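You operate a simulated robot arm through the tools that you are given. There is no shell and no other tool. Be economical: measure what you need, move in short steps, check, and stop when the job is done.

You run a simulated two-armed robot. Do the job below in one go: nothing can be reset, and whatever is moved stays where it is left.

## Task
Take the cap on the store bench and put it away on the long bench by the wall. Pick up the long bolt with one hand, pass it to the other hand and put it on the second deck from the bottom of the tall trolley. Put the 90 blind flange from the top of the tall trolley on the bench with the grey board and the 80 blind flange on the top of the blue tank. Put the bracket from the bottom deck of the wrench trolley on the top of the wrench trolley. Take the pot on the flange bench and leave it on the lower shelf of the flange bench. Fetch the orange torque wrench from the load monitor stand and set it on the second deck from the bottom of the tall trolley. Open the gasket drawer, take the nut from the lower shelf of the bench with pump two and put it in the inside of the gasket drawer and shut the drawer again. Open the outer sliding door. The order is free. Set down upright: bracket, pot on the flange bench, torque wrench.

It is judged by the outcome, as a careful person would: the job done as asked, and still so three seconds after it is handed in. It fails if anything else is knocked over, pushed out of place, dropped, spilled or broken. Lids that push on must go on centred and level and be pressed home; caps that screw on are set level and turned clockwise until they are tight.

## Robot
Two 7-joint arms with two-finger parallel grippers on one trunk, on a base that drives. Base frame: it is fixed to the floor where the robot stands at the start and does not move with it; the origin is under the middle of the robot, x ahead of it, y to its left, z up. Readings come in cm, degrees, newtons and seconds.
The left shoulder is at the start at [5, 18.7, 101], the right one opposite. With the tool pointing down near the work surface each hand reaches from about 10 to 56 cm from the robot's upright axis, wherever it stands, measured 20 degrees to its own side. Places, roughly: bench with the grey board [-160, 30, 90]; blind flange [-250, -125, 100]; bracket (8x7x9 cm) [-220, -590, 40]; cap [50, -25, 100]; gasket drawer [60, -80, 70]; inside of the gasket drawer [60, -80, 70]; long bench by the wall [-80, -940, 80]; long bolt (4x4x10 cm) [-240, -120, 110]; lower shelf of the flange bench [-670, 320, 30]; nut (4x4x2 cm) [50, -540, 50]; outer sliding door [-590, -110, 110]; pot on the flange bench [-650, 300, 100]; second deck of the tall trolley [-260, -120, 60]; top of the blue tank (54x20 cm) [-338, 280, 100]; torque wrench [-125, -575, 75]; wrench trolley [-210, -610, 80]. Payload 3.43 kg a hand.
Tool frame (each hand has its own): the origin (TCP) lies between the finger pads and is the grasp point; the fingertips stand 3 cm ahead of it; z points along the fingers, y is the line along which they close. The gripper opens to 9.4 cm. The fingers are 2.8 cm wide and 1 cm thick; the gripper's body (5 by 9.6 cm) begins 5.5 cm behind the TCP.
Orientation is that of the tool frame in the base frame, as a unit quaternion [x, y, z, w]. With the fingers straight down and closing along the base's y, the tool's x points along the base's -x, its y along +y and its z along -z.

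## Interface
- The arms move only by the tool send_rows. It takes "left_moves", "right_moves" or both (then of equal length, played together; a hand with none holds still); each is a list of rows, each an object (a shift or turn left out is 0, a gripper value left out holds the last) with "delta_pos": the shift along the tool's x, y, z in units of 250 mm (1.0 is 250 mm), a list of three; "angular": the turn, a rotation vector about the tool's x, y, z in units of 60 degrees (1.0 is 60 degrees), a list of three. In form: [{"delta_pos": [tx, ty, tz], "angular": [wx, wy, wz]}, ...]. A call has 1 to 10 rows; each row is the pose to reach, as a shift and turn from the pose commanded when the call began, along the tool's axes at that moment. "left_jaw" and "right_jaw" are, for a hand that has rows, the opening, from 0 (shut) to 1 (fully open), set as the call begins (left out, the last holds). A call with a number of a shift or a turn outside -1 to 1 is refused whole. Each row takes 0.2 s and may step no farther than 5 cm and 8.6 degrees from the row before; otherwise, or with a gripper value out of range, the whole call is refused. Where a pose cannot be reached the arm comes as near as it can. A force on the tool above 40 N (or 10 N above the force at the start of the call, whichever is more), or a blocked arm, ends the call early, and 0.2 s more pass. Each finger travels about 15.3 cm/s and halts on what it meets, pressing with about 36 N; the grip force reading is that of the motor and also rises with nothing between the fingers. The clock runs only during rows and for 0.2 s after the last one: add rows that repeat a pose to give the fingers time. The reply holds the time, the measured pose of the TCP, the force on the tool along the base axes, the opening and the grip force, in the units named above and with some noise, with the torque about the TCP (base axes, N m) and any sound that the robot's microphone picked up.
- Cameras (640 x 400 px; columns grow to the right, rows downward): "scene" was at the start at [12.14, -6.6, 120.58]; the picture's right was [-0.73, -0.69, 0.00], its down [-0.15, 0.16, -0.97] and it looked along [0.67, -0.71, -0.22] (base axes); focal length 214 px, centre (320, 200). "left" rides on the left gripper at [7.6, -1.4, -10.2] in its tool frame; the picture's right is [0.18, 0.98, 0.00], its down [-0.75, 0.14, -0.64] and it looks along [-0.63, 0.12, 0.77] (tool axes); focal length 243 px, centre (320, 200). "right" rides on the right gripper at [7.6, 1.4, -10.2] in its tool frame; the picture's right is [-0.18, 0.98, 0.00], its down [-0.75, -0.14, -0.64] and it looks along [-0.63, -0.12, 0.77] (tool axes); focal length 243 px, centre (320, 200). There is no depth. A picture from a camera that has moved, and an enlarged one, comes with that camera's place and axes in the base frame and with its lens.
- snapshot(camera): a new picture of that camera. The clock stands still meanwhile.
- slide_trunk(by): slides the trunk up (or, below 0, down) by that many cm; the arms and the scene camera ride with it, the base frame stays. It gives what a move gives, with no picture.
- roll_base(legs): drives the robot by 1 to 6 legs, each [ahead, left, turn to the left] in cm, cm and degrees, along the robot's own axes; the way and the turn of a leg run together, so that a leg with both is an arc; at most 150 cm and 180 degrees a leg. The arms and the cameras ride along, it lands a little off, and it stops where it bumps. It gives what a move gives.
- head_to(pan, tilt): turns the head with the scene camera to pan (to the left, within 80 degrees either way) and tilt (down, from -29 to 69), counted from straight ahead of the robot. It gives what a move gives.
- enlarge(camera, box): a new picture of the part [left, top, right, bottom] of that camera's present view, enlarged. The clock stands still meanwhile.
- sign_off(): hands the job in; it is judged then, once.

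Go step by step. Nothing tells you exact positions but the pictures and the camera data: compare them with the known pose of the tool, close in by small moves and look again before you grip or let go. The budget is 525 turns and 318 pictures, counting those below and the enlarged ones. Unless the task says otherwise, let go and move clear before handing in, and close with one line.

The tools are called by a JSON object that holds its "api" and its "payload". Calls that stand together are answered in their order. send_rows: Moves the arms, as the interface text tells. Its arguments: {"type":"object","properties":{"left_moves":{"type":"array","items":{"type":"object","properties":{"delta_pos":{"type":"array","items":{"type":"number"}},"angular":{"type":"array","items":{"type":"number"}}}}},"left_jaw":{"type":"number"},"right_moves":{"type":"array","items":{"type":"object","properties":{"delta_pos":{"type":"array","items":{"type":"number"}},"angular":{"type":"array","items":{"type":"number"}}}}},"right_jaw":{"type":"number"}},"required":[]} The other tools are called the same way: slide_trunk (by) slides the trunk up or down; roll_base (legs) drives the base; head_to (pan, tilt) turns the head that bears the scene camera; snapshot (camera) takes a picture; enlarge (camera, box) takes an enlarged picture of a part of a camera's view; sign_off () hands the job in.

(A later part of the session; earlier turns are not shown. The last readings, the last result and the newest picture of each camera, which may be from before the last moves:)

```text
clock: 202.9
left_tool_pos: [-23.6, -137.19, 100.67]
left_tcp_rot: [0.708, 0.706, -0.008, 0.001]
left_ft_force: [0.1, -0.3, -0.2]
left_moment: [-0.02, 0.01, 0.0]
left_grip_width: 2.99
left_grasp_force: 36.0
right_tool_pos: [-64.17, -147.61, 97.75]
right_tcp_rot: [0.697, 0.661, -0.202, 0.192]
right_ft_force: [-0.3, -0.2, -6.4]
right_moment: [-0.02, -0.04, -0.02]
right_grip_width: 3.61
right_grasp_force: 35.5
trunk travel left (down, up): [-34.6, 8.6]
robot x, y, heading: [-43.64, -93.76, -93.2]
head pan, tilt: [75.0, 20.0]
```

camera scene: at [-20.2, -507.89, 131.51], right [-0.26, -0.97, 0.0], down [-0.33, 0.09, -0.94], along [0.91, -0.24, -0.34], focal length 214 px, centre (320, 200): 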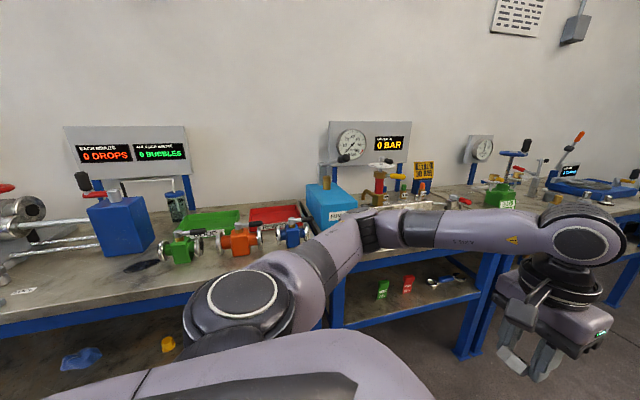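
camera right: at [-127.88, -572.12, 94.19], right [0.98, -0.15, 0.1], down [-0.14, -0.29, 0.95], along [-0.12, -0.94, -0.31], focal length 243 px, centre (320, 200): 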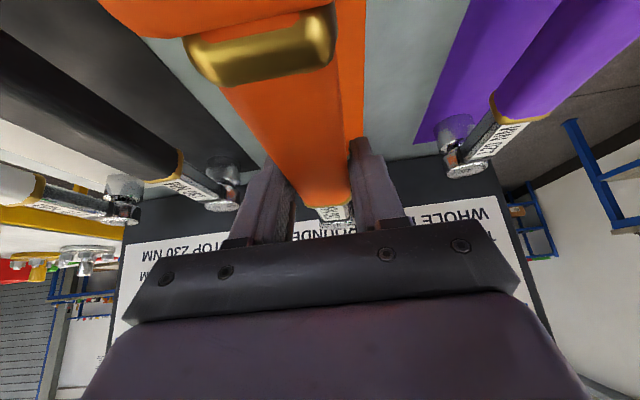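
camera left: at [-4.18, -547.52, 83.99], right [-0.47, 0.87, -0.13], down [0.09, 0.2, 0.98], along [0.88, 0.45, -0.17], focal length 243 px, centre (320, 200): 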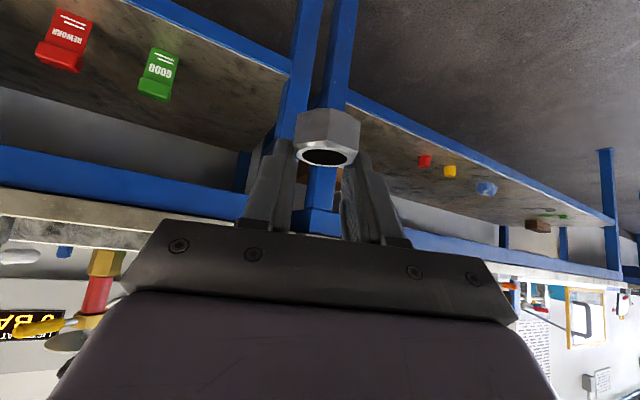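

{"api": "roll_base", "payload": {"legs": [[0, 0, 93]]}}

{"api": "head_to", "payload": {"pan": 15, "tilt": 40}}

{"api": "snapshot", "payload": {"camera": "scene"}}

{"api": "snapshot", "payload": {"camera": "left"}}

```text
clock: 207.3
left_tool_pos: [-1.18, -70.82, 100.56]
left_tcp_rot: [-0.028, 1.0, -0.005, 0.006]
left_ft_force: [0.7, 0.6, -1.1]
left_moment: [-0.02, 0.01, 0.03]
left_grip_width: 3.0
left_grasp_force: 35.7
right_tool_pos: [11.59, -110.65, 97.56]
right_tcp_rot: [-0.002, 0.96, 0.0, 0.279]
right_ft_force: [-0.2, 0.4, -6.5]
right_moment: [-0.01, 0.0, -0.01]
right_grip_width: 3.6
right_grasp_force: 36.3
trunk travel left (down, up): [-34.6, 8.6]
robot x, y, heading: [-43.91, -93.52, 0.2]
head pan, tilt: [75.0, 20.0]
```

```text
clock: 208.6
left_tool_pos: [-1.11, -70.74, 100.53]
left_tcp_rot: [-0.028, 1.0, -0.005, 0.007]
left_ft_force: [-0.2, 0.2, -0.7]
left_moment: [0.01, -0.03, -0.01]
left_grip_width: 3.01
left_grasp_force: 36.4
right_tool_pos: [11.63, -110.63, 97.64]
right_tcp_rot: [-0.003, 0.96, 0.001, 0.279]
right_ft_force: [0.4, 0.0, -6.2]
right_moment: [0.0, -0.03, -0.02]
right_grip_width: 3.6
right_grasp_force: 36.2
trunk travel left (down, up): [-34.6, 8.6]
robot x, y, heading: [-43.9, -93.59, 0.1]
head pan, tilt: [15.0, 40.0]
```

```text
240 pictures are left
camera scene: at [-29.69, -90.89, 128.37], right [0.26, -0.96, 0.0], down [-0.62, -0.17, -0.77], along [0.74, 0.2, -0.64], focal length 214 px, centre (320, 200)
```

scene: 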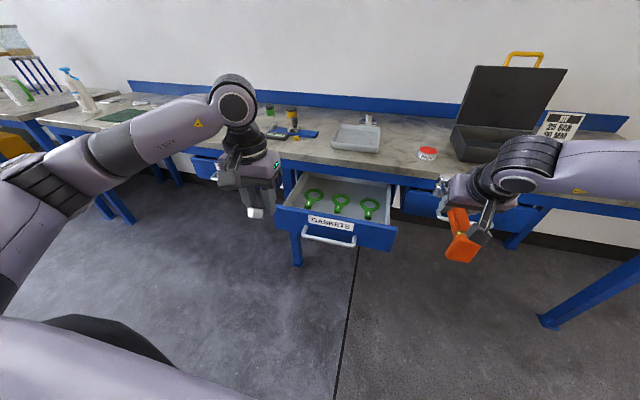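

```text
239 pictures are left
camera left: at [-8.83, -72.58, 110.64], right [-0.24, 0.97, -0.01], down [0.74, 0.19, 0.65], along [0.63, 0.15, -0.76], focal length 243 px, centre (320, 200)
```

left: 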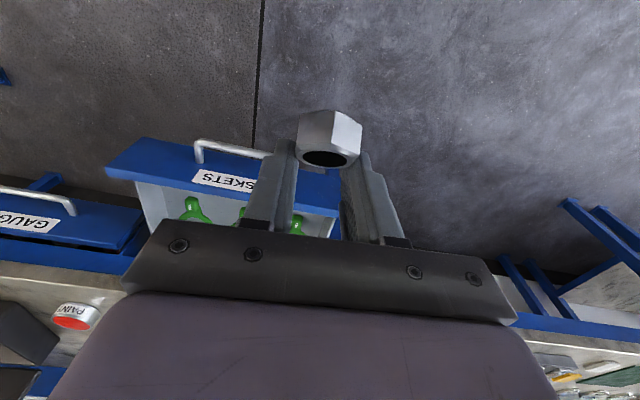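

{"api": "enlarge", "payload": {"camera": "scene", "box": [260, 150, 420, 250]}}

{"api": "send_rows", "payload": {"left_moves": [{"angular": [0, -0.133, 0]}, {"angular": [0, -0.267, 0]}, {"angular": [0, -0.4, 0]}, {"angular": [0, -0.533, 0]}, {"angular": [0, -0.667, 0]}]}}

```text
4.00 times, centred on (340, 200) of scene
camera zoom: at [-29.69, -90.89, 128.37], right [0.26, -0.96, 0.0], down [-0.62, -0.17, -0.77], along [0.74, 0.2, -0.64], focal length 858 px, centre (240, 200)
```

zoom: 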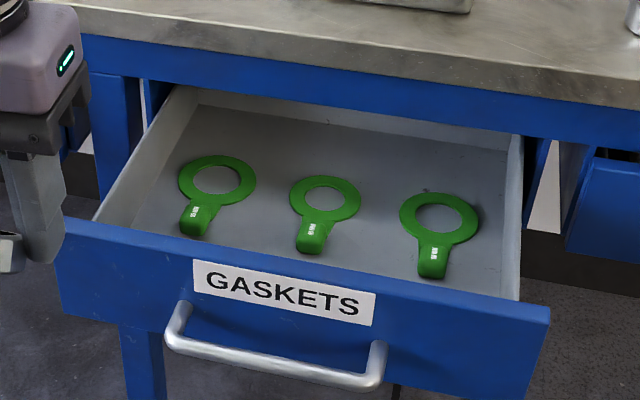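

```text
clock: 209.8
left_tool_pos: [-1.03, -70.83, 100.56]
left_tcp_rot: [-0.027, 0.937, 0.004, 0.35]
left_ft_force: [-1.3, 0.5, -1.7]
left_moment: [-0.03, 0.0, 0.02]
left_grip_width: 3.01
left_grasp_force: 36.0
right_tool_pos: [11.67, -110.67, 97.73]
right_tcp_rot: [-0.003, 0.96, 0.002, 0.28]
right_ft_force: [-0.2, -0.1, -6.9]
right_moment: [-0.01, 0.0, 0.04]
right_grip_width: 3.56
right_grasp_force: 36.2
trunk travel left (down, up): [-34.6, 8.6]
robot x, y, heading: [-43.83, -93.51, 0.1]
head pan, tilt: [15.0, 40.0]
```

I'll drive 18 cm closer, then bring the left hand (20° tilt) over a free spot at about [29.5, -75] in front of the gaskets.

{"api": "roll_base", "payload": {"legs": [[18, 0, 0]]}}

{"api": "send_rows", "payload": {"left_moves": [{"delta_pos": [0.025, -0.034, 0.159], "angular": [0, 0.056, 0]}, {"delta_pos": [0.049, -0.068, 0.317], "angular": [0, 0.111, 0]}, {"delta_pos": [0.074, -0.102, 0.476], "angular": [0, 0.167, 0]}, {"delta_pos": [0.099, -0.136, 0.635], "angular": [0, 0.222, 0]}, {"delta_pos": [0.123, -0.17, 0.793], "angular": [0, 0.278, 0]}]}}

{"api": "snapshot", "payload": {"camera": "left"}}

{"api": "snapshot", "payload": {"camera": "scene"}}

```text
clock: 211.3
left_tool_pos: [16.42, -70.89, 100.51]
left_tcp_rot: [-0.026, 0.937, 0.004, 0.348]
left_ft_force: [0.2, -0.7, -0.2]
left_moment: [-0.01, -0.01, -0.03]
left_grip_width: 3.0
left_grasp_force: 35.7
right_tool_pos: [28.91, -110.82, 97.56]
right_tcp_rot: [-0.002, 0.961, 0.001, 0.278]
right_ft_force: [-1.2, 0.0, -5.8]
right_moment: [0.0, -0.02, 0.01]
right_grip_width: 3.59
right_grasp_force: 36.1
trunk travel left (down, up): [-34.6, 8.6]
robot x, y, heading: [-26.41, -93.41, 0.1]
head pan, tilt: [15.0, 40.0]
```

```text
clock: 212.5
left_tool_pos: [27.12, -74.99, 83.19]
left_tcp_rot: [-0.026, 0.978, 0.0, 0.208]
left_ft_force: [-1.0, 1.2, -0.4]
left_moment: [0.03, -0.01, 0.0]
left_grip_width: 3.0
left_grasp_force: 35.6
right_tool_pos: [28.84, -110.73, 97.67]
right_tcp_rot: [-0.001, 0.96, 0.0, 0.278]
right_ft_force: [0.3, -0.7, -6.3]
right_moment: [-0.01, -0.02, 0.0]
right_grip_width: 3.61
right_grasp_force: 36.0
trunk travel left (down, up): [-34.6, 8.6]
robot x, y, heading: [-26.37, -93.58, 0.2]
head pan, tilt: [15.0, 40.0]
```

```text
237 pictures are left
camera left: at [15.96, -76.86, 89.38], right [-0.22, 0.97, -0.08], down [0.42, 0.17, 0.89], along [0.88, 0.16, -0.44], focal length 243 px, centre (320, 200)
```

left: 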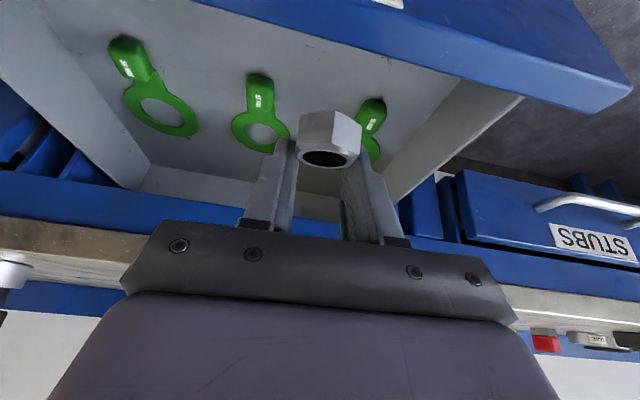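

```text
236 pictures are left
camera scene: at [-12.32, -90.89, 128.36], right [0.26, -0.97, 0.0], down [-0.62, -0.17, -0.77], along [0.74, 0.2, -0.64], focal length 214 px, centre (320, 200)
```

scene: 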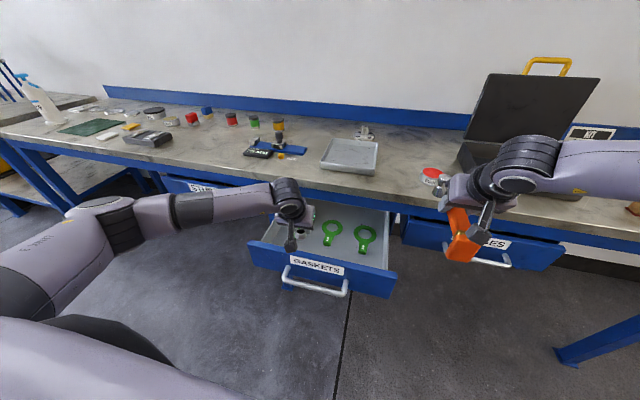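

{"api": "send_rows", "payload": {"left_moves": [{"delta_pos": [0.009, -0.006, 0.13]}, {"delta_pos": [0.017, -0.012, 0.256]}]}}

{"api": "snapshot", "payload": {"camera": "left"}}

{"api": "enlarge", "payload": {"camera": "scene", "box": [240, 180, 400, 300]}}

```text
clock: 213.1
left_tool_pos: [29.14, -75.21, 77.15]
left_tcp_rot: [-0.027, 0.978, 0.0, 0.209]
left_ft_force: [0.3, -0.7, -1.7]
left_moment: [0.03, 0.0, 0.01]
left_grip_width: 3.05
left_grasp_force: 36.1
right_tool_pos: [29.0, -110.67, 97.55]
right_tcp_rot: [-0.002, 0.961, 0.001, 0.278]
right_ft_force: [0.1, -0.4, -5.6]
right_moment: [0.05, 0.0, 0.0]
right_grip_width: 3.62
right_grasp_force: 35.7
trunk travel left (down, up): [-34.6, 8.6]
robot x, y, heading: [-26.08, -93.04, 0.3]
head pan, tilt: [15.0, 40.0]
```

```text
235 pictures are left
camera left: at [17.99, -77.16, 83.37], right [-0.22, 0.97, -0.09], down [0.42, 0.17, 0.89], along [0.88, 0.16, -0.44], focal length 243 px, centre (320, 200)
```

left: 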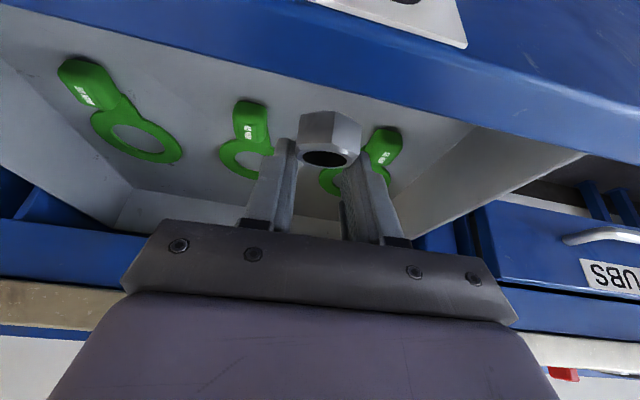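

```text
3.33 times, centred on (320, 240) of scene
camera zoom: at [-12.33, -90.87, 128.37], right [0.26, -0.97, 0.0], down [-0.62, -0.17, -0.77], along [0.74, 0.2, -0.64], focal length 715 px, centre (320, 67)
```

zoom: 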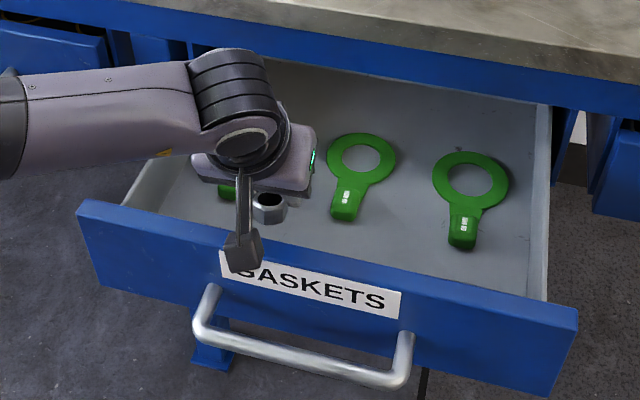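

{"api": "send_rows", "payload": {"left_moves": [{"delta_pos": [0, 0, 0.05], "angular": [0, 0.14, 0]}, {"delta_pos": [0.0, 0, 0.09], "angular": [0, 0.14, 0]}]}}

{"api": "send_rows", "payload": {"left_moves": [{"delta_pos": [0, 0, 0.02]}, {"delta_pos": [0, 0, 0.04]}, {"delta_pos": [0, 0, 0.06]}, {"delta_pos": [0, 0, 0.08]}]}}

{"api": "snapshot", "payload": {"camera": "left"}}

{"api": "enlarge", "payload": {"camera": "scene", "box": [240, 180, 400, 300]}}

```text
clock: 213.7
left_tool_pos: [30.39, -74.94, 75.38]
left_tcp_rot: [-0.028, 0.99, -0.002, 0.137]
left_ft_force: [-0.6, -0.8, -1.3]
left_moment: [-0.01, -0.01, -0.01]
left_grip_width: 3.01
left_grasp_force: 35.7
right_tool_pos: [29.04, -110.65, 97.72]
right_tcp_rot: [-0.002, 0.961, 0.001, 0.278]
right_ft_force: [0.2, -0.1, -6.6]
right_moment: [-0.01, -0.06, 0.02]
right_grip_width: 3.6
right_grasp_force: 36.1
trunk travel left (down, up): [-34.6, 8.6]
robot x, y, heading: [-26.43, -93.35, 0.3]
head pan, tilt: [15.0, 40.0]
```

```text
clock: 214.7
left_tool_pos: [31.12, -74.9, 73.62]
left_tcp_rot: [-0.027, 0.99, -0.001, 0.138]
left_ft_force: [0.0, 0.2, -0.8]
left_moment: [0.0, 0.0, -0.03]
left_grip_width: 3.0
left_grasp_force: 36.4
right_tool_pos: [29.0, -110.71, 97.65]
right_tcp_rot: [-0.002, 0.961, 0.0, 0.278]
right_ft_force: [-0.3, 0.7, -5.6]
right_moment: [0.03, 0.0, 0.0]
right_grip_width: 3.6
right_grasp_force: 36.0
trunk travel left (down, up): [-34.6, 8.6]
robot x, y, heading: [-26.37, -93.45, -0.0]
head pan, tilt: [15.0, 40.0]
```

```text
233 pictures are left
camera left: at [20.87, -76.85, 81.36], right [-0.23, 0.97, -0.06], down [0.54, 0.18, 0.82], along [0.81, 0.15, -0.57], focal length 243 px, centre (320, 200)
```

left: 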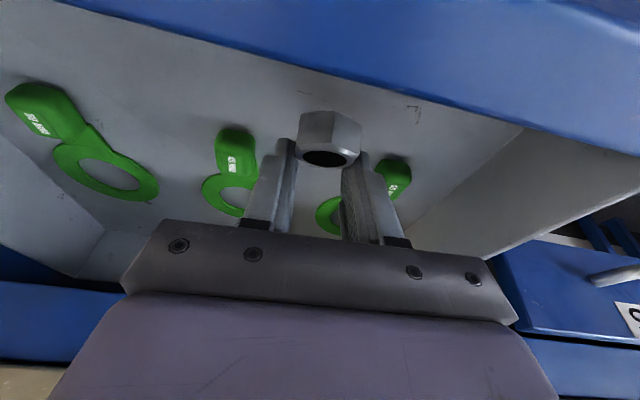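

```text
3.33 times, centred on (320, 240) of scene
camera zoom: at [-12.35, -90.87, 128.37], right [0.26, -0.97, 0.0], down [-0.62, -0.17, -0.77], along [0.74, 0.2, -0.64], focal length 715 px, centre (320, 67)
```

zoom: 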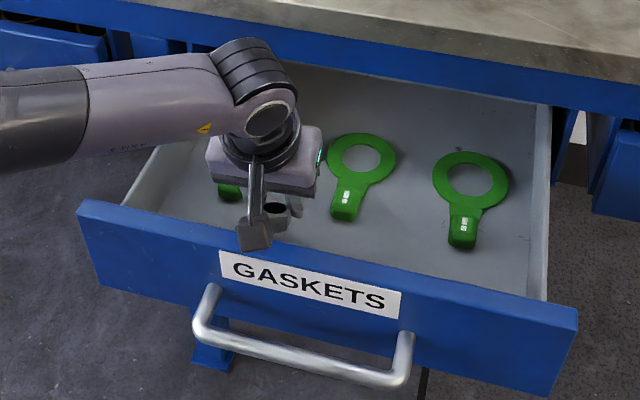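

{"api": "send_rows", "payload": {"left_moves": [{"delta_pos": [0.006, 0, 0.02]}, {"delta_pos": [0.012, 0, 0.04]}, {"delta_pos": [0.018, 0, 0.06]}, {"delta_pos": [0.024, 0, 0.08]}, {"delta_pos": [0.03, 0, 0.1]}]}}

{"api": "enlarge", "payload": {"camera": "scene", "box": [240, 180, 400, 300]}}

```text
clock: 215.9
left_tool_pos: [30.93, -75.09, 70.93]
left_tcp_rot: [-0.026, 0.99, -0.002, 0.138]
left_ft_force: [0.3, -0.5, 0.3]
left_moment: [0.01, -0.03, -0.02]
left_grip_width: 3.01
left_grasp_force: 36.5
right_tool_pos: [28.83, -110.7, 97.66]
right_tcp_rot: [-0.002, 0.96, 0.001, 0.279]
right_ft_force: [0.1, -0.4, -6.5]
right_moment: [0.02, -0.02, 0.0]
right_grip_width: 3.62
right_grasp_force: 36.8
trunk travel left (down, up): [-34.6, 8.6]
robot x, y, heading: [-26.26, -93.21, 0.1]
head pan, tilt: [15.0, 40.0]
```

```text
3.33 times, centred on (320, 240) of scene
camera zoom: at [-12.35, -90.87, 128.37], right [0.26, -0.97, 0.0], down [-0.62, -0.17, -0.77], along [0.74, 0.2, -0.64], focal length 715 px, centre (320, 67)
```

zoom: 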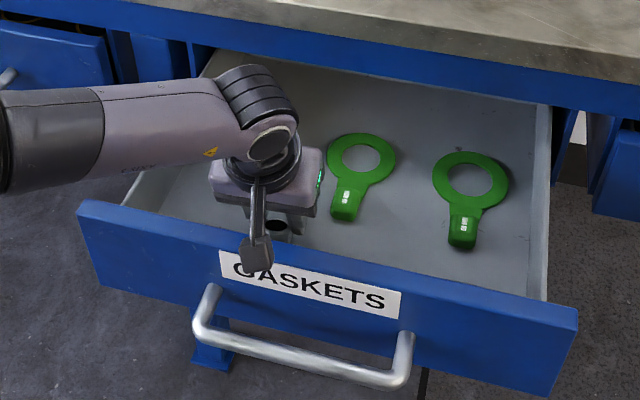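

To keep the camera clear of the drawer front, I'll make the hand more upright and move slightly inward before the last few centimetres.

{"api": "send_rows", "payload": {"left_moves": [{"delta_pos": [-0.03, 0, -0.02], "angular": [0, 0.08, 0]}, {"delta_pos": [-0.063, 0, -0.02], "angular": [0, 0.17, 0]}]}}

{"api": "snapshot", "payload": {"camera": "left"}}

```text
clock: 216.5
left_tool_pos: [32.32, -74.92, 71.88]
left_tcp_rot: [-0.027, 0.999, -0.005, 0.047]
left_ft_force: [0.5, -0.4, -1.1]
left_moment: [-0.01, -0.03, 0.02]
left_grip_width: 3.02
left_grasp_force: 36.2
right_tool_pos: [28.98, -110.83, 97.64]
right_tcp_rot: [-0.001, 0.961, 0.001, 0.277]
right_ft_force: [0.1, -0.7, -6.4]
right_moment: [0.0, -0.02, 0.0]
right_grip_width: 3.6
right_grasp_force: 36.1
trunk travel left (down, up): [-34.6, 8.6]
robot x, y, heading: [-26.32, -93.23, -0.0]
head pan, tilt: [15.0, 40.0]
```

```text
230 pictures are left
camera left: at [23.73, -76.74, 81.33], right [-0.23, 0.97, -0.03], down [0.68, 0.18, 0.71], along [0.69, 0.15, -0.7], focal length 243 px, centre (320, 200)
```

left: 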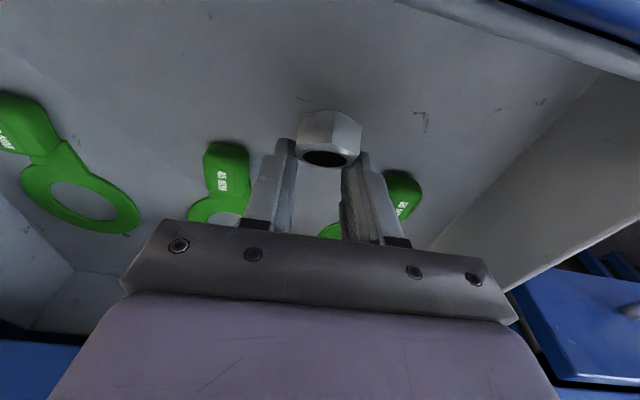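

{"api": "send_rows", "payload": {"left_moves": [{"delta_pos": [0.0, 0, 0.03]}, {"delta_pos": [0.0, 0, 0.06]}, {"delta_pos": [0.0, 0, 0.08]}, {"delta_pos": [0.0, 0, 0.1]}]}}

{"api": "snapshot", "payload": {"camera": "left"}}

```text
clock: 217.5
left_tool_pos: [32.99, -74.98, 70.28]
left_tcp_rot: [-0.027, 0.998, -0.005, 0.057]
left_ft_force: [0.5, 0.6, 14.4]
left_moment: [0.0, 0.08, 0.02]
left_grip_width: 2.99
left_grasp_force: 35.6
right_tool_pos: [28.78, -110.72, 97.53]
right_tcp_rot: [-0.001, 0.961, 0.0, 0.277]
right_ft_force: [0.6, -0.1, -5.5]
right_moment: [0.02, 0.0, 0.01]
right_grip_width: 3.58
right_grasp_force: 35.7
trunk travel left (down, up): [-34.6, 8.6]
robot x, y, heading: [-26.25, -93.19, 0.4]
head pan, tilt: [15.0, 40.0]
stopped in row 4 (left hand): the force on the tool passed its limit (the readings are from after the stop); the commanded pose is now the measured one
```

```text
229 pictures are left
camera left: at [24.27, -76.79, 79.66], right [-0.23, 0.97, -0.03], down [0.67, 0.19, 0.72], along [0.71, 0.15, -0.69], focal length 243 px, centre (320, 200)
```

left: 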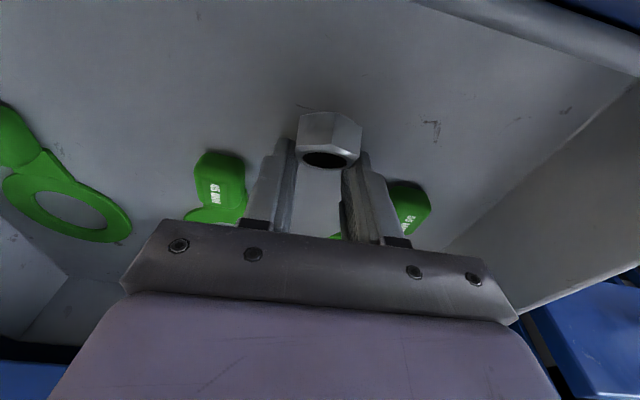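

Nut is touching the drawer floor. Releasing and rising.

{"api": "send_rows", "payload": {"left_moves": [{"delta_pos": [0, 0, -0.004]}, {"delta_pos": [0, 0, -0.004]}, {"delta_pos": [0, 0, -0.06]}, {"delta_pos": [0, 0, -0.2]}, {"delta_pos": [0, 0, -0.36]}, {"delta_pos": [0, 0, -0.52]}, {"delta_pos": [0, 0, -0.7]}, {"delta_pos": [0, 0, -0.88]}], "left_jaw": 0.5}}

{"api": "snapshot", "payload": {"camera": "left"}}

{"api": "enlarge", "payload": {"camera": "scene", "box": [240, 180, 400, 300]}}

```text
clock: 219.3
left_tool_pos: [30.65, -74.53, 91.89]
left_tcp_rot: [-0.027, 0.998, -0.004, 0.053]
left_ft_force: [0.7, -0.1, -0.1]
left_moment: [-0.03, -0.03, 0.03]
left_grip_width: 4.69
left_grasp_force: 0.0
right_tool_pos: [28.9, -110.68, 97.64]
right_tcp_rot: [-0.002, 0.961, 0.0, 0.278]
right_ft_force: [-1.0, -0.5, -6.3]
right_moment: [-0.03, -0.04, -0.02]
right_grip_width: 3.6
right_grasp_force: 35.7
trunk travel left (down, up): [-34.6, 8.6]
robot x, y, heading: [-26.15, -93.24, 0.4]
head pan, tilt: [15.0, 40.0]
```

```text
228 pictures are left
camera left: at [21.9, -76.38, 101.23], right [-0.24, 0.97, -0.03], down [0.67, 0.18, 0.72], along [0.7, 0.15, -0.7], focal length 243 px, centre (320, 200)
```

left: 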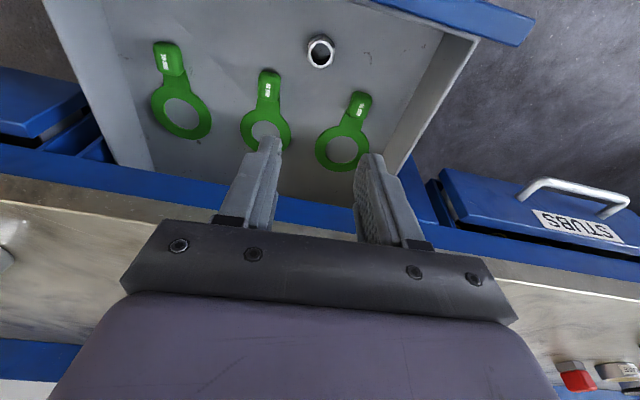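

```text
3.33 times, centred on (320, 240) of scene
camera zoom: at [-12.4, -90.87, 128.37], right [0.26, -0.97, 0.0], down [-0.62, -0.17, -0.77], along [0.74, 0.2, -0.64], focal length 715 px, centre (320, 67)
```

zoom: 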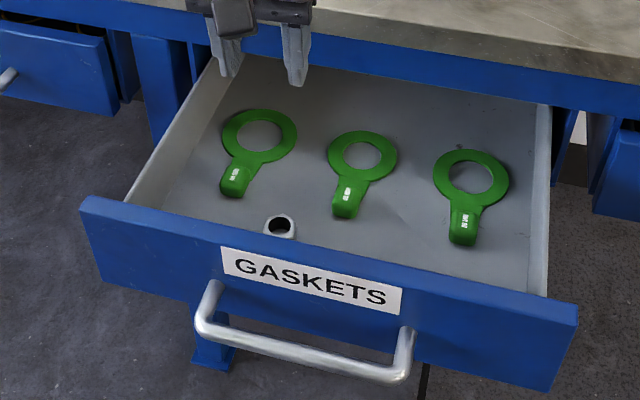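

The nut lies flat in the drawer. Now I'll shut it by pushing on the handle with the closed left fingers: back off, lower in front of the handle, and drive in.

{"api": "roll_base", "payload": {"legs": [[-28, 0, 0]]}}

{"api": "send_rows", "payload": {"left_moves": [{"delta_pos": [0.016, -0.043, 0.15], "angular": [0, 0.1, 0]}, {"delta_pos": [0.032, -0.087, 0.3], "angular": [0, 0.1, 0]}, {"delta_pos": [0.048, -0.13, 0.45], "angular": [0, 0.1, 0]}, {"delta_pos": [0.064, -0.173, 0.6], "angular": [0, 0.1, 0]}, {"delta_pos": [0.08, -0.217, 0.75], "angular": [0, 0.1, 0]}, {"delta_pos": [0.095, -0.26, 0.895], "angular": [0, 0.1, 0]}], "left_jaw": 0}}

{"api": "snapshot", "payload": {"camera": "left"}}

{"api": "snapshot", "payload": {"camera": "scene"}}

```text
clock: 221.2
left_tool_pos: [2.61, -74.57, 91.94]
left_tcp_rot: [-0.028, 0.998, -0.003, 0.054]
left_ft_force: [-0.3, -0.3, -0.3]
left_moment: [0.01, -0.01, 0.0]
left_grip_width: 4.72
left_grasp_force: 0.0
right_tool_pos: [1.03, -110.74, 97.71]
right_tcp_rot: [-0.001, 0.96, 0.0, 0.278]
right_ft_force: [0.4, -0.1, -6.1]
right_moment: [0.01, -0.01, 0.04]
right_grip_width: 3.61
right_grasp_force: 36.5
trunk travel left (down, up): [-34.6, 8.6]
robot x, y, heading: [-54.48, -93.31, 0.2]
head pan, tilt: [15.0, 40.0]
```

```text
clock: 222.6
left_tool_pos: [2.4, -81.47, 69.39]
left_tcp_rot: [-0.027, 1.0, -0.005, 0.001]
left_ft_force: [0.6, 0.2, 0.0]
left_moment: [0.0, -0.01, -0.01]
left_grip_width: 0.0
left_grasp_force: 33.2
left hand out of reach, approached as far as the arm can: row 6
right_tool_pos: [1.01, -110.79, 97.6]
right_tcp_rot: [-0.002, 0.96, 0.0, 0.278]
right_ft_force: [-0.8, 0.2, -6.0]
right_moment: [-0.03, 0.05, 0.03]
right_grip_width: 3.6
right_grasp_force: 36.1
trunk travel left (down, up): [-34.6, 8.6]
robot x, y, heading: [-54.29, -93.51, -0.1]
head pan, tilt: [15.0, 40.0]
```

```text
226 pictures are left
camera left: at [-5.37, -83.22, 79.6], right [-0.24, 0.97, -0.01], down [0.74, 0.19, 0.64], along [0.62, 0.14, -0.77], focal length 243 px, centre (320, 200)
```

left: 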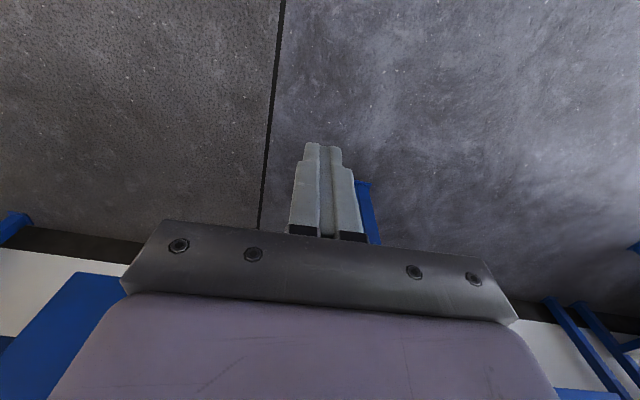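

```text
225 pictures are left
camera scene: at [-40.29, -90.95, 128.37], right [0.26, -0.96, 0.0], down [-0.62, -0.17, -0.77], along [0.74, 0.2, -0.64], focal length 214 px, centre (320, 200)
```

scene: 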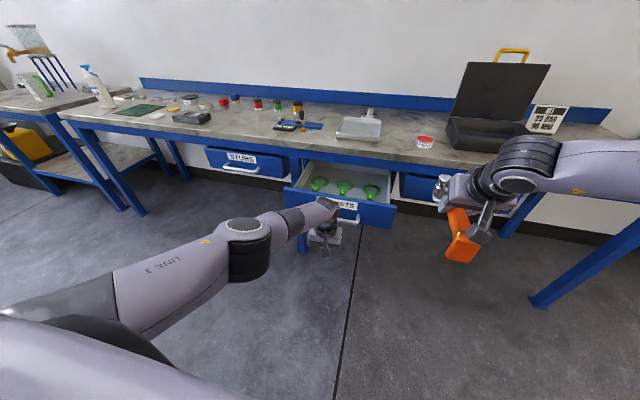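

{"api": "roll_base", "payload": {"legs": [[22, 0, 0]]}}

{"api": "enlarge", "payload": {"camera": "scene", "box": [200, 160, 420, 300]}}

```text
clock: 224.3
left_tool_pos: [24.44, -81.35, 69.38]
left_tcp_rot: [-0.025, 1.0, -0.006, 0.0]
left_ft_force: [0.3, 0.3, -0.9]
left_moment: [0.01, 0.03, 0.03]
left_grip_width: 0.0
left_grasp_force: 32.9
right_tool_pos: [23.24, -110.78, 97.67]
right_tcp_rot: [-0.002, 0.961, 0.001, 0.278]
right_ft_force: [0.3, 0.4, -5.4]
right_moment: [0.05, 0.02, -0.02]
right_grip_width: 3.61
right_grasp_force: 35.9
trunk travel left (down, up): [-34.6, 8.6]
robot x, y, heading: [-32.19, -93.63, 0.2]
head pan, tilt: [15.0, 40.0]
```

```text
2.86 times, centred on (310, 230) of scene
camera zoom: at [-18.05, -90.89, 128.36], right [0.26, -0.97, 0.0], down [-0.62, -0.17, -0.77], along [0.74, 0.2, -0.64], focal length 613 px, centre (349, 114)
```

zoom: 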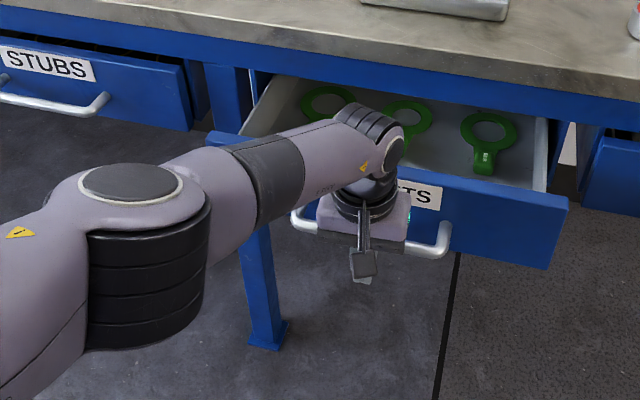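

{"api": "roll_base", "payload": {"legs": [[11, 0, 0]]}}

{"api": "enlarge", "payload": {"camera": "scene", "box": [200, 160, 420, 300]}}

```text
clock: 225.5
left_tool_pos: [35.78, -81.61, 69.39]
left_tcp_rot: [-0.023, 1.0, -0.005, 0.0]
left_ft_force: [0.1, 0.2, 0.0]
left_moment: [-0.01, 0.02, -0.01]
left_grip_width: 0.0
left_grasp_force: 32.5
right_tool_pos: [34.23, -110.97, 97.45]
right_tcp_rot: [0.001, 0.961, 0.0, 0.278]
right_ft_force: [0.9, -0.5, -6.4]
right_moment: [0.0, 0.0, 0.04]
right_grip_width: 3.61
right_grasp_force: 35.7
trunk travel left (down, up): [-34.6, 8.6]
robot x, y, heading: [-20.79, -93.46, -0.1]
head pan, tilt: [15.0, 40.0]
```

```text
2.86 times, centred on (310, 230) of scene
camera zoom: at [-6.85, -90.94, 128.35], right [0.26, -0.97, 0.0], down [-0.62, -0.17, -0.77], along [0.74, 0.2, -0.64], focal length 613 px, centre (349, 114)
```

zoom: 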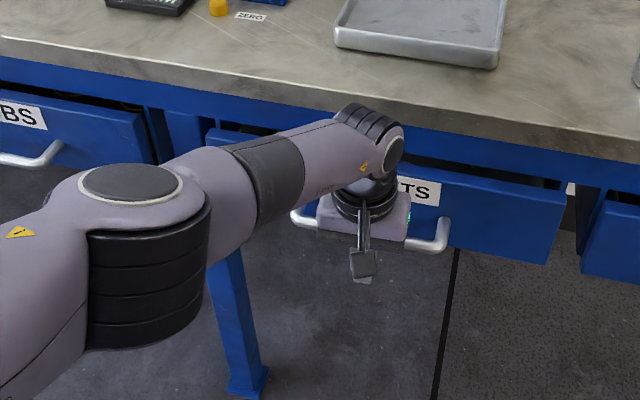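

{"api": "roll_base", "payload": {"legs": [[2, 0, 0]]}}

```text
clock: 226.4
left_tool_pos: [36.88, -81.65, 69.31]
left_tcp_rot: [-0.023, 1.0, -0.005, -0.011]
left_ft_force: [-1.0, -0.5, 0.0]
left_moment: [0.01, 0.01, 0.0]
left_grip_width: 0.0
left_grasp_force: 33.2
right_tool_pos: [35.68, -111.13, 97.21]
right_tcp_rot: [0.0, 0.962, -0.002, 0.273]
right_ft_force: [-0.3, 0.1, -6.5]
right_moment: [0.01, -0.02, -0.02]
right_grip_width: 3.59
right_grasp_force: 36.3
trunk travel left (down, up): [-34.6, 8.6]
robot x, y, heading: [-19.31, -92.93, -0.1]
head pan, tilt: [15.0, 40.0]
stopped in leg 1: the force on the tool passed its limit (the readings are from after the stop); the commanded pose is now the measured one
```

The push met a hard stop, so the drawer should be shut. I'll back away and check.

{"api": "roll_base", "payload": {"legs": [[-40, 0, 0]]}}

{"api": "head_to", "payload": {"pan": 0, "tilt": 35}}

{"api": "snapshot", "payload": {"camera": "scene"}}

```text
clock: 228.9
left_tool_pos: [-2.87, -81.3, 69.24]
left_tcp_rot: [-0.028, 1.0, -0.005, -0.01]
left_ft_force: [0.7, -1.0, -0.9]
left_moment: [0.0, 0.0, 0.0]
left_grip_width: 0.0
left_grasp_force: 33.1
right_tool_pos: [-3.63, -110.64, 97.39]
right_tcp_rot: [-0.004, 0.961, 0.001, 0.276]
right_ft_force: [-0.1, 0.2, -5.3]
right_moment: [0.0, 0.03, 0.02]
right_grip_width: 3.62
right_grasp_force: 35.7
trunk travel left (down, up): [-34.6, 8.6]
robot x, y, heading: [-59.08, -93.36, 0.4]
head pan, tilt: [15.0, 40.0]
```

```text
clock: 229.7
left_tool_pos: [-3.01, -81.31, 69.37]
left_tcp_rot: [-0.028, 1.0, -0.004, -0.01]
left_ft_force: [-0.7, 0.6, -0.3]
left_moment: [0.02, -0.02, 0.04]
left_grip_width: 0.0
left_grasp_force: 33.3
right_tool_pos: [-3.69, -110.63, 97.38]
right_tcp_rot: [-0.004, 0.961, 0.0, 0.275]
right_ft_force: [0.5, -0.2, -6.0]
right_moment: [0.0, 0.01, -0.01]
right_grip_width: 3.58
right_grasp_force: 36.1
trunk travel left (down, up): [-34.6, 8.6]
robot x, y, heading: [-58.68, -93.33, 0.2]
head pan, tilt: [0.0, 35.0]
```

```text
222 pictures are left
camera scene: at [-44.31, -93.12, 129.12], right [0.01, -1.0, 0.0], down [-0.57, 0.0, -0.82], along [0.82, 0.01, -0.57], focal length 214 px, centre (320, 200)
```

scene: 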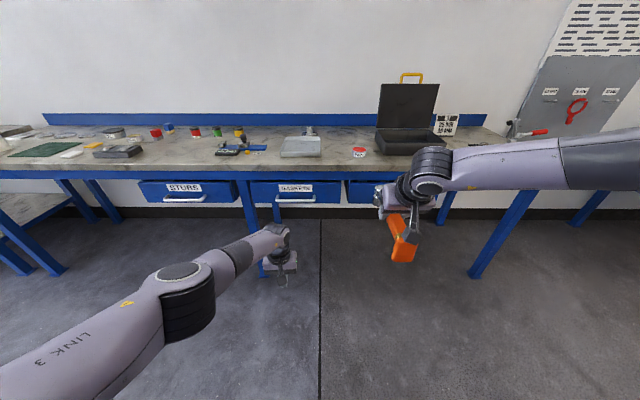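

The gasket drawer is flush with its neighbours. Now I'll turn to face the tall trolley (-x).

{"api": "roll_base", "payload": {"legs": [[0, -20, 0], [0, 0, -90], [0, 0, -90]]}}

{"api": "head_to", "payload": {"pan": 0, "tilt": 20}}

{"api": "snapshot", "payload": {"camera": "scene"}}

```text
clock: 239.1
left_tool_pos: [-115.66, -120.17, 69.42]
left_tcp_rot: [1.0, -0.017, 0.011, -0.004]
left_ft_force: [-0.5, 0.5, -0.4]
left_moment: [0.02, 0.04, 0.03]
left_grip_width: 0.0
left_grasp_force: 33.0
right_tool_pos: [-112.19, -91.0, 97.33]
right_tcp_rot: [0.96, -0.041, -0.275, -0.013]
right_ft_force: [-0.3, 1.8, -6.2]
right_moment: [0.01, 0.02, 0.01]
right_grip_width: 3.59
right_grasp_force: 36.2
trunk travel left (down, up): [-34.6, 8.6]
robot x, y, heading: [-58.55, -113.47, 175.4]
head pan, tilt: [0.0, 35.0]
```

```text
clock: 239.9
left_tool_pos: [-115.62, -120.24, 69.32]
left_tcp_rot: [1.0, -0.018, 0.011, -0.004]
left_ft_force: [-0.1, 1.1, -0.7]
left_moment: [0.0, -0.01, -0.01]
left_grip_width: 0.0
left_grasp_force: 33.6
right_tool_pos: [-112.18, -91.05, 97.36]
right_tcp_rot: [0.961, -0.04, -0.275, -0.011]
right_ft_force: [-0.9, -0.2, -5.6]
right_moment: [0.01, 0.01, 0.01]
right_grip_width: 3.59
right_grasp_force: 35.5
trunk travel left (down, up): [-34.6, 8.6]
robot x, y, heading: [-58.31, -112.95, 175.0]
head pan, tilt: [0.0, 20.0]
```

```text
221 pictures are left
camera scene: at [-73.98, -111.82, 131.5], right [0.08, 1.0, 0.0], down [0.34, -0.03, -0.94], along [-0.94, 0.08, -0.34], focal length 214 px, centre (320, 200)
```

scene: 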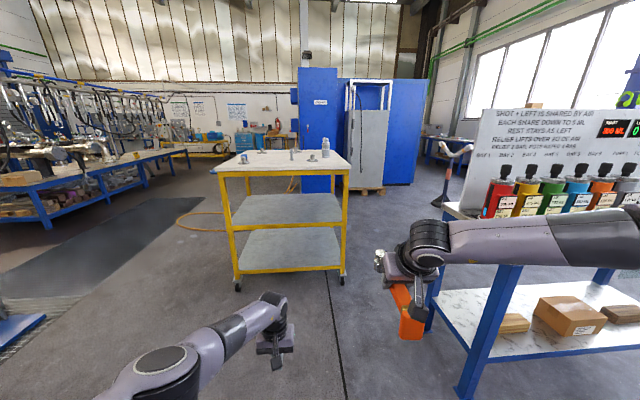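

The tall trolley's near face is at x ≈ -222 (y -169 to -79), decks at about z = 13, 57 and 98. I'll tuck the left hand up, square up, and approach.

{"api": "send_rows", "payload": {"left_moves": [{"delta_pos": [0.12, 0, -0.125]}, {"delta_pos": [0.24, 0, -0.25]}, {"delta_pos": [0.36, 0, -0.375]}, {"delta_pos": [0.48, 0, -0.5]}, {"delta_pos": [0.6, 0, -0.625]}, {"delta_pos": [0.72, 0, -0.75]}, {"delta_pos": [0.84, 0, -0.87]}, {"delta_pos": [0.96, 0, -1.0]}], "left_jaw": 0.5}}

{"api": "roll_base", "payload": {"legs": [[0, 0, 4.8], [80, 18, 0]]}}

{"api": "snapshot", "payload": {"camera": "scene"}}

{"api": "enlarge", "payload": {"camera": "scene", "box": [180, 100, 460, 275]}}

```text
clock: 241.7
left_tool_pos: [-92.0, -121.05, 94.9]
left_tcp_rot: [1.0, -0.017, 0.01, -0.003]
left_ft_force: [0.0, 0.7, 0.4]
left_moment: [0.06, 0.0, -0.01]
left_grip_width: 4.72
left_grasp_force: 0.0
right_tool_pos: [-112.13, -91.07, 97.42]
right_tcp_rot: [0.96, -0.04, -0.276, -0.012]
right_ft_force: [-0.5, 0.4, -4.6]
right_moment: [0.0, 0.0, 0.0]
right_grip_width: 3.62
right_grasp_force: 36.7
trunk travel left (down, up): [-34.6, 8.6]
robot x, y, heading: [-58.84, -113.61, 175.1]
head pan, tilt: [0.0, 20.0]
```

```text
clock: 246.6
left_tool_pos: [-172.33, -139.28, 94.86]
left_tcp_rot: [1.0, 0.009, 0.01, -0.005]
left_ft_force: [-0.2, -0.1, 0.1]
left_moment: [-0.01, 0.0, 0.02]
left_grip_width: 4.68
left_grasp_force: 0.0
right_tool_pos: [-194.03, -110.42, 97.38]
right_tcp_rot: [0.961, -0.015, -0.275, -0.005]
right_ft_force: [-0.5, 0.5, -5.1]
right_moment: [-0.03, -0.01, 0.02]
right_grip_width: 3.59
right_grasp_force: 36.2
trunk travel left (down, up): [-34.6, 8.6]
robot x, y, heading: [-139.8, -130.07, 178.0]
head pan, tilt: [0.0, 20.0]
```

```text
220 pictures are left
camera scene: at [-154.73, -129.04, 131.5], right [0.03, 1.0, 0.0], down [0.34, -0.01, -0.94], along [-0.94, 0.03, -0.34], focal length 214 px, centre (320, 200)
```

scene: 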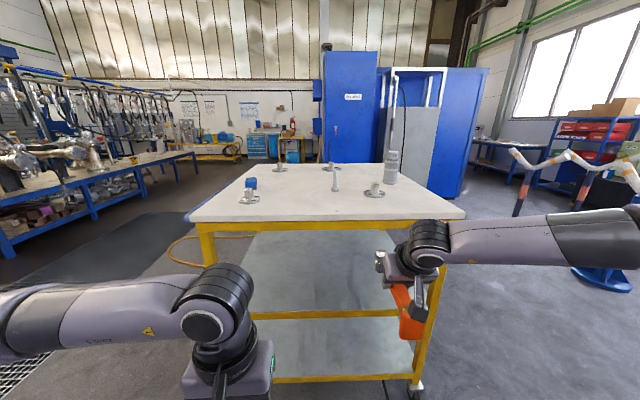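

```text
2.29 times, centred on (320, 188) of scene
camera zoom: at [-154.73, -129.04, 131.5], right [0.03, 1.0, 0.0], down [0.34, -0.01, -0.94], along [-0.94, 0.03, -0.34], focal length 490 px, centre (320, 229)
```

zoom: 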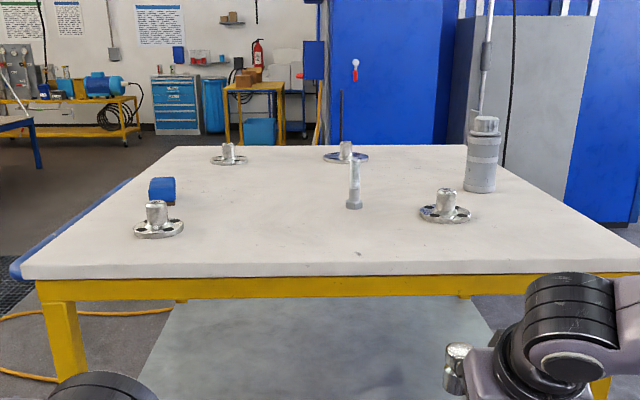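

First the wrench: lower the trunk, square up, look.

{"api": "slide_trunk", "payload": {"by": -29}}

{"api": "roll_base", "payload": {"legs": [[10, 0, 2]]}}

{"api": "snapshot", "payload": {"camera": "scene"}}

{"api": "snapshot", "payload": {"camera": "right"}}

```text
clock: 249.5
left_tool_pos: [-172.17, -139.23, 65.89]
left_tcp_rot: [1.0, 0.008, 0.01, -0.005]
left_ft_force: [0.0, 0.1, 0.4]
left_moment: [0.03, 0.01, 0.03]
left_grip_width: 4.68
left_grasp_force: 0.1
right_tool_pos: [-193.99, -110.37, 68.46]
right_tcp_rot: [0.961, -0.014, -0.275, -0.004]
right_ft_force: [-0.6, 0.3, -6.3]
right_moment: [0.01, 0.02, -0.02]
right_grip_width: 3.62
right_grasp_force: 35.7
trunk travel left (down, up): [-5.6, 37.6]
robot x, y, heading: [-139.31, -129.51, 178.1]
head pan, tilt: [0.0, 20.0]
```

```text
clock: 250.6
left_tool_pos: [-181.59, -140.16, 65.88]
left_tcp_rot: [1.0, 0.026, 0.01, -0.005]
left_ft_force: [0.0, 2.2, -0.5]
left_moment: [0.01, 0.01, -0.01]
left_grip_width: 4.7
left_grasp_force: 0.0
right_tool_pos: [-204.07, -111.92, 68.32]
right_tcp_rot: [0.961, 0.001, -0.275, -0.001]
right_ft_force: [0.3, -0.1, -6.7]
right_moment: [-0.01, -0.03, 0.02]
right_grip_width: 3.57
right_grasp_force: 35.8
trunk travel left (down, up): [-5.6, 37.6]
robot x, y, heading: [-149.5, -129.5, -180.0]
head pan, tilt: [0.0, 20.0]
```

```text
218 pictures are left
camera scene: at [-164.35, -129.39, 102.51], right [0.0, 1.0, 0.0], down [0.34, 0.0, -0.94], along [-0.94, 0.0, -0.34], focal length 214 px, centre (320, 200)
```

scene: 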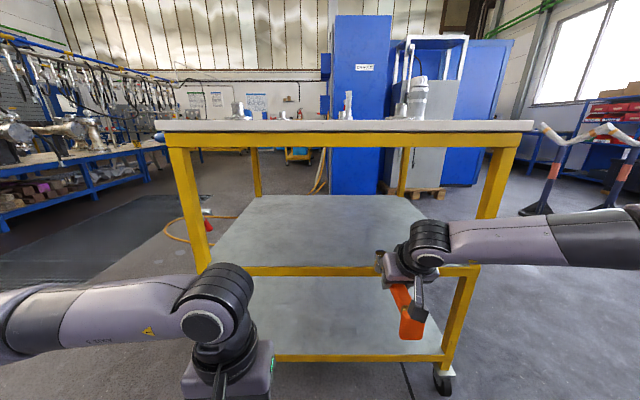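

```text
217 pictures are left
camera right: at [-192.43, -113.41, 72.98], right [-0.15, -0.98, 0.1], down [-0.3, 0.14, 0.94], along [-0.94, 0.12, -0.32], focal length 243 px, centre (320, 200)
```

right: 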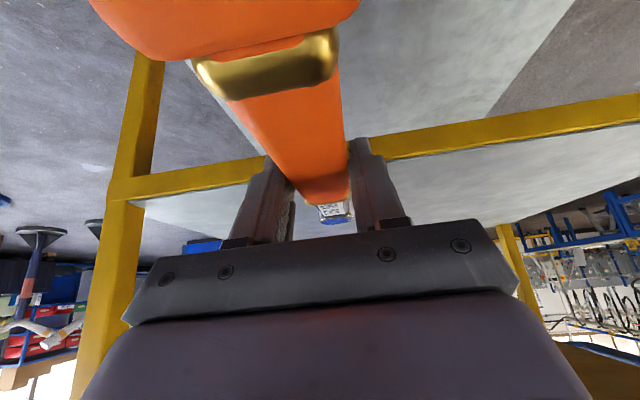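

The deck is clear and the wrench is above its level. Driving in 31 cm.

{"api": "roll_base", "payload": {"legs": [[31, 0, 0]]}}

{"api": "snapshot", "payload": {"camera": "scene"}}

{"api": "snapshot", "payload": {"camera": "right"}}

```text
clock: 252.7
left_tool_pos: [-212.22, -140.33, 65.76]
left_tcp_rot: [1.0, 0.025, 0.01, -0.005]
left_ft_force: [0.5, -0.2, 0.1]
left_moment: [0.05, 0.04, 0.04]
left_grip_width: 4.7
left_grasp_force: 0.1
right_tool_pos: [-234.86, -112.09, 68.33]
right_tcp_rot: [0.961, 0.001, -0.275, -0.001]
right_ft_force: [0.5, 0.1, -5.1]
right_moment: [0.0, 0.0, -0.01]
right_grip_width: 3.61
right_grasp_force: 36.4
trunk travel left (down, up): [-5.6, 37.6]
robot x, y, heading: [-179.64, -129.6, -180.2]
head pan, tilt: [0.0, 20.0]
```

```text
216 pictures are left
camera scene: at [-195.13, -129.47, 102.51], right [0.0, 1.0, 0.0], down [0.34, 0.0, -0.94], along [-0.94, 0.0, -0.34], focal length 214 px, centre (320, 200)
```

scene: 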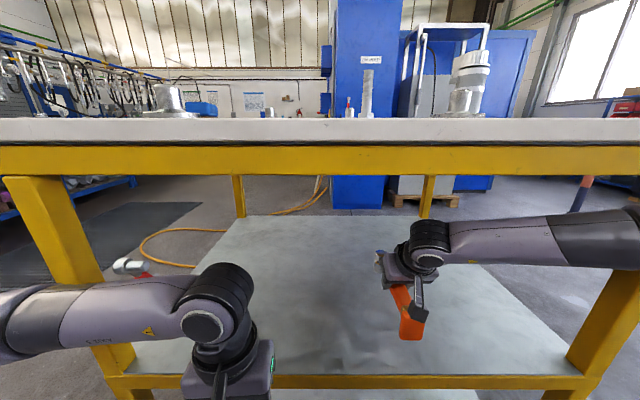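

```text
215 pictures are left
camera right: at [-223.22, -113.51, 72.97], right [-0.15, -0.98, 0.1], down [-0.3, 0.14, 0.94], along [-0.94, 0.12, -0.32], focal length 243 px, centre (320, 200)
```

right: 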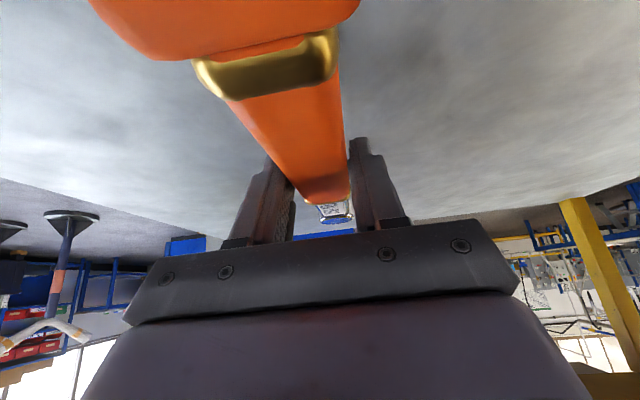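

{"api": "roll_base", "payload": {"legs": [[3.5, 0, 0]]}}

{"api": "slide_trunk", "payload": {"by": -5}}

{"api": "snapshot", "payload": {"camera": "scene"}}

```text
clock: 253.6
left_tool_pos: [-215.68, -140.33, 65.77]
left_tcp_rot: [1.0, 0.026, 0.011, -0.005]
left_ft_force: [0.4, 0.7, -0.3]
left_moment: [0.02, 0.0, -0.01]
left_grip_width: 4.72
left_grasp_force: 0.1
right_tool_pos: [-238.5, -112.09, 68.26]
right_tcp_rot: [0.962, 0.001, -0.274, 0.0]
right_ft_force: [0.4, -0.3, -5.3]
right_moment: [0.0, 0.0, 0.02]
right_grip_width: 3.59
right_grasp_force: 35.4
trunk travel left (down, up): [-5.6, 37.6]
robot x, y, heading: [-183.06, -129.53, -179.9]
head pan, tilt: [0.0, 20.0]
```

```text
clock: 254.2
left_tool_pos: [-215.58, -140.35, 62.2]
left_tcp_rot: [1.0, 0.024, 0.009, -0.005]
left_ft_force: [-0.2, -0.2, -1.1]
left_moment: [0.02, 0.03, 0.03]
left_grip_width: 4.72
left_grasp_force: 0.1
right_tool_pos: [-238.47, -112.27, 65.85]
right_tcp_rot: [0.958, 0.001, -0.285, 0.001]
right_ft_force: [14.0, 2.5, 15.0]
right_moment: [0.09, -0.08, -0.04]
right_grip_width: 3.61
right_grasp_force: 36.1
trunk travel left (down, up): [-1.8, 41.3]
robot x, y, heading: [-183.55, -129.5, -179.9]
head pan, tilt: [0.0, 20.0]
stopped: the force on the tool passed its limit (the readings are from after the stop); the commanded pose is now the measured one
```

```text
214 pictures are left
camera scene: at [-198.34, -129.47, 98.77], right [0.0, 1.0, 0.0], down [0.34, 0.0, -0.94], along [-0.94, 0.0, -0.34], focal length 214 px, centre (320, 200)
```

scene: 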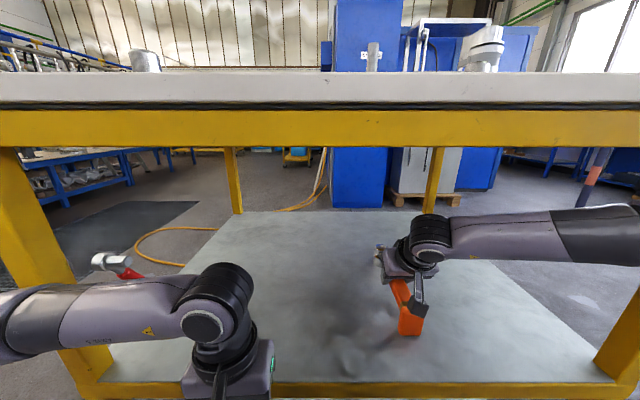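

Contact with the deck at TCP z ≈ 65.9. I'll ease the force, open, check that the wrench rests level, and back out along the fingers.

{"api": "send_rows", "payload": {"right_moves": [{"delta_pos": [0, 0, -0.004], "angular": [0, 0.02, 0]}, {"delta_pos": [0, 0, -0.004], "angular": [0, 0.02, 0]}]}}

{"api": "enlarge", "payload": {"camera": "scene", "box": [340, 200, 480, 350]}}

```text
clock: 254.8
left_tool_pos: [-215.65, -140.31, 62.23]
left_tcp_rot: [1.0, 0.024, 0.01, -0.005]
left_ft_force: [-0.1, 1.2, -0.8]
left_moment: [0.01, 0.02, 0.0]
left_grip_width: 4.7
left_grasp_force: 0.2
right_tool_pos: [-238.5, -112.1, 65.75]
right_tcp_rot: [0.962, 0.0, -0.275, 0.001]
right_ft_force: [12.8, 0.1, 12.3]
right_moment: [-0.01, -0.01, 0.16]
right_grip_width: 3.6
right_grasp_force: 36.2
trunk travel left (down, up): [-1.8, 41.3]
robot x, y, heading: [-183.34, -129.81, -179.8]
head pan, tilt: [0.0, 20.0]
```

```text
2.67 times, centred on (410, 275) of scene
camera zoom: at [-198.39, -129.49, 98.79], right [0.0, 1.0, 0.0], down [0.34, 0.0, -0.94], along [-0.94, 0.0, -0.34], focal length 572 px, centre (80, 0)
```

zoom: 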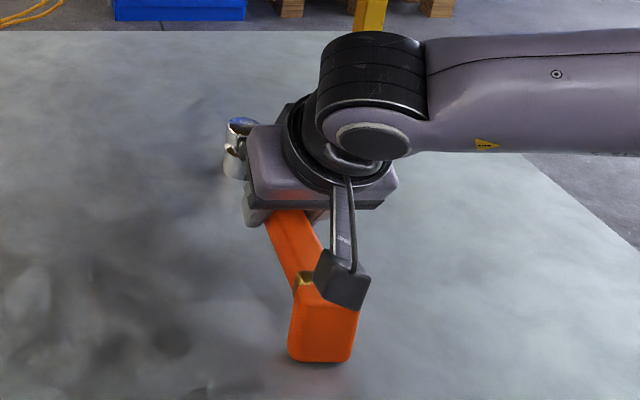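

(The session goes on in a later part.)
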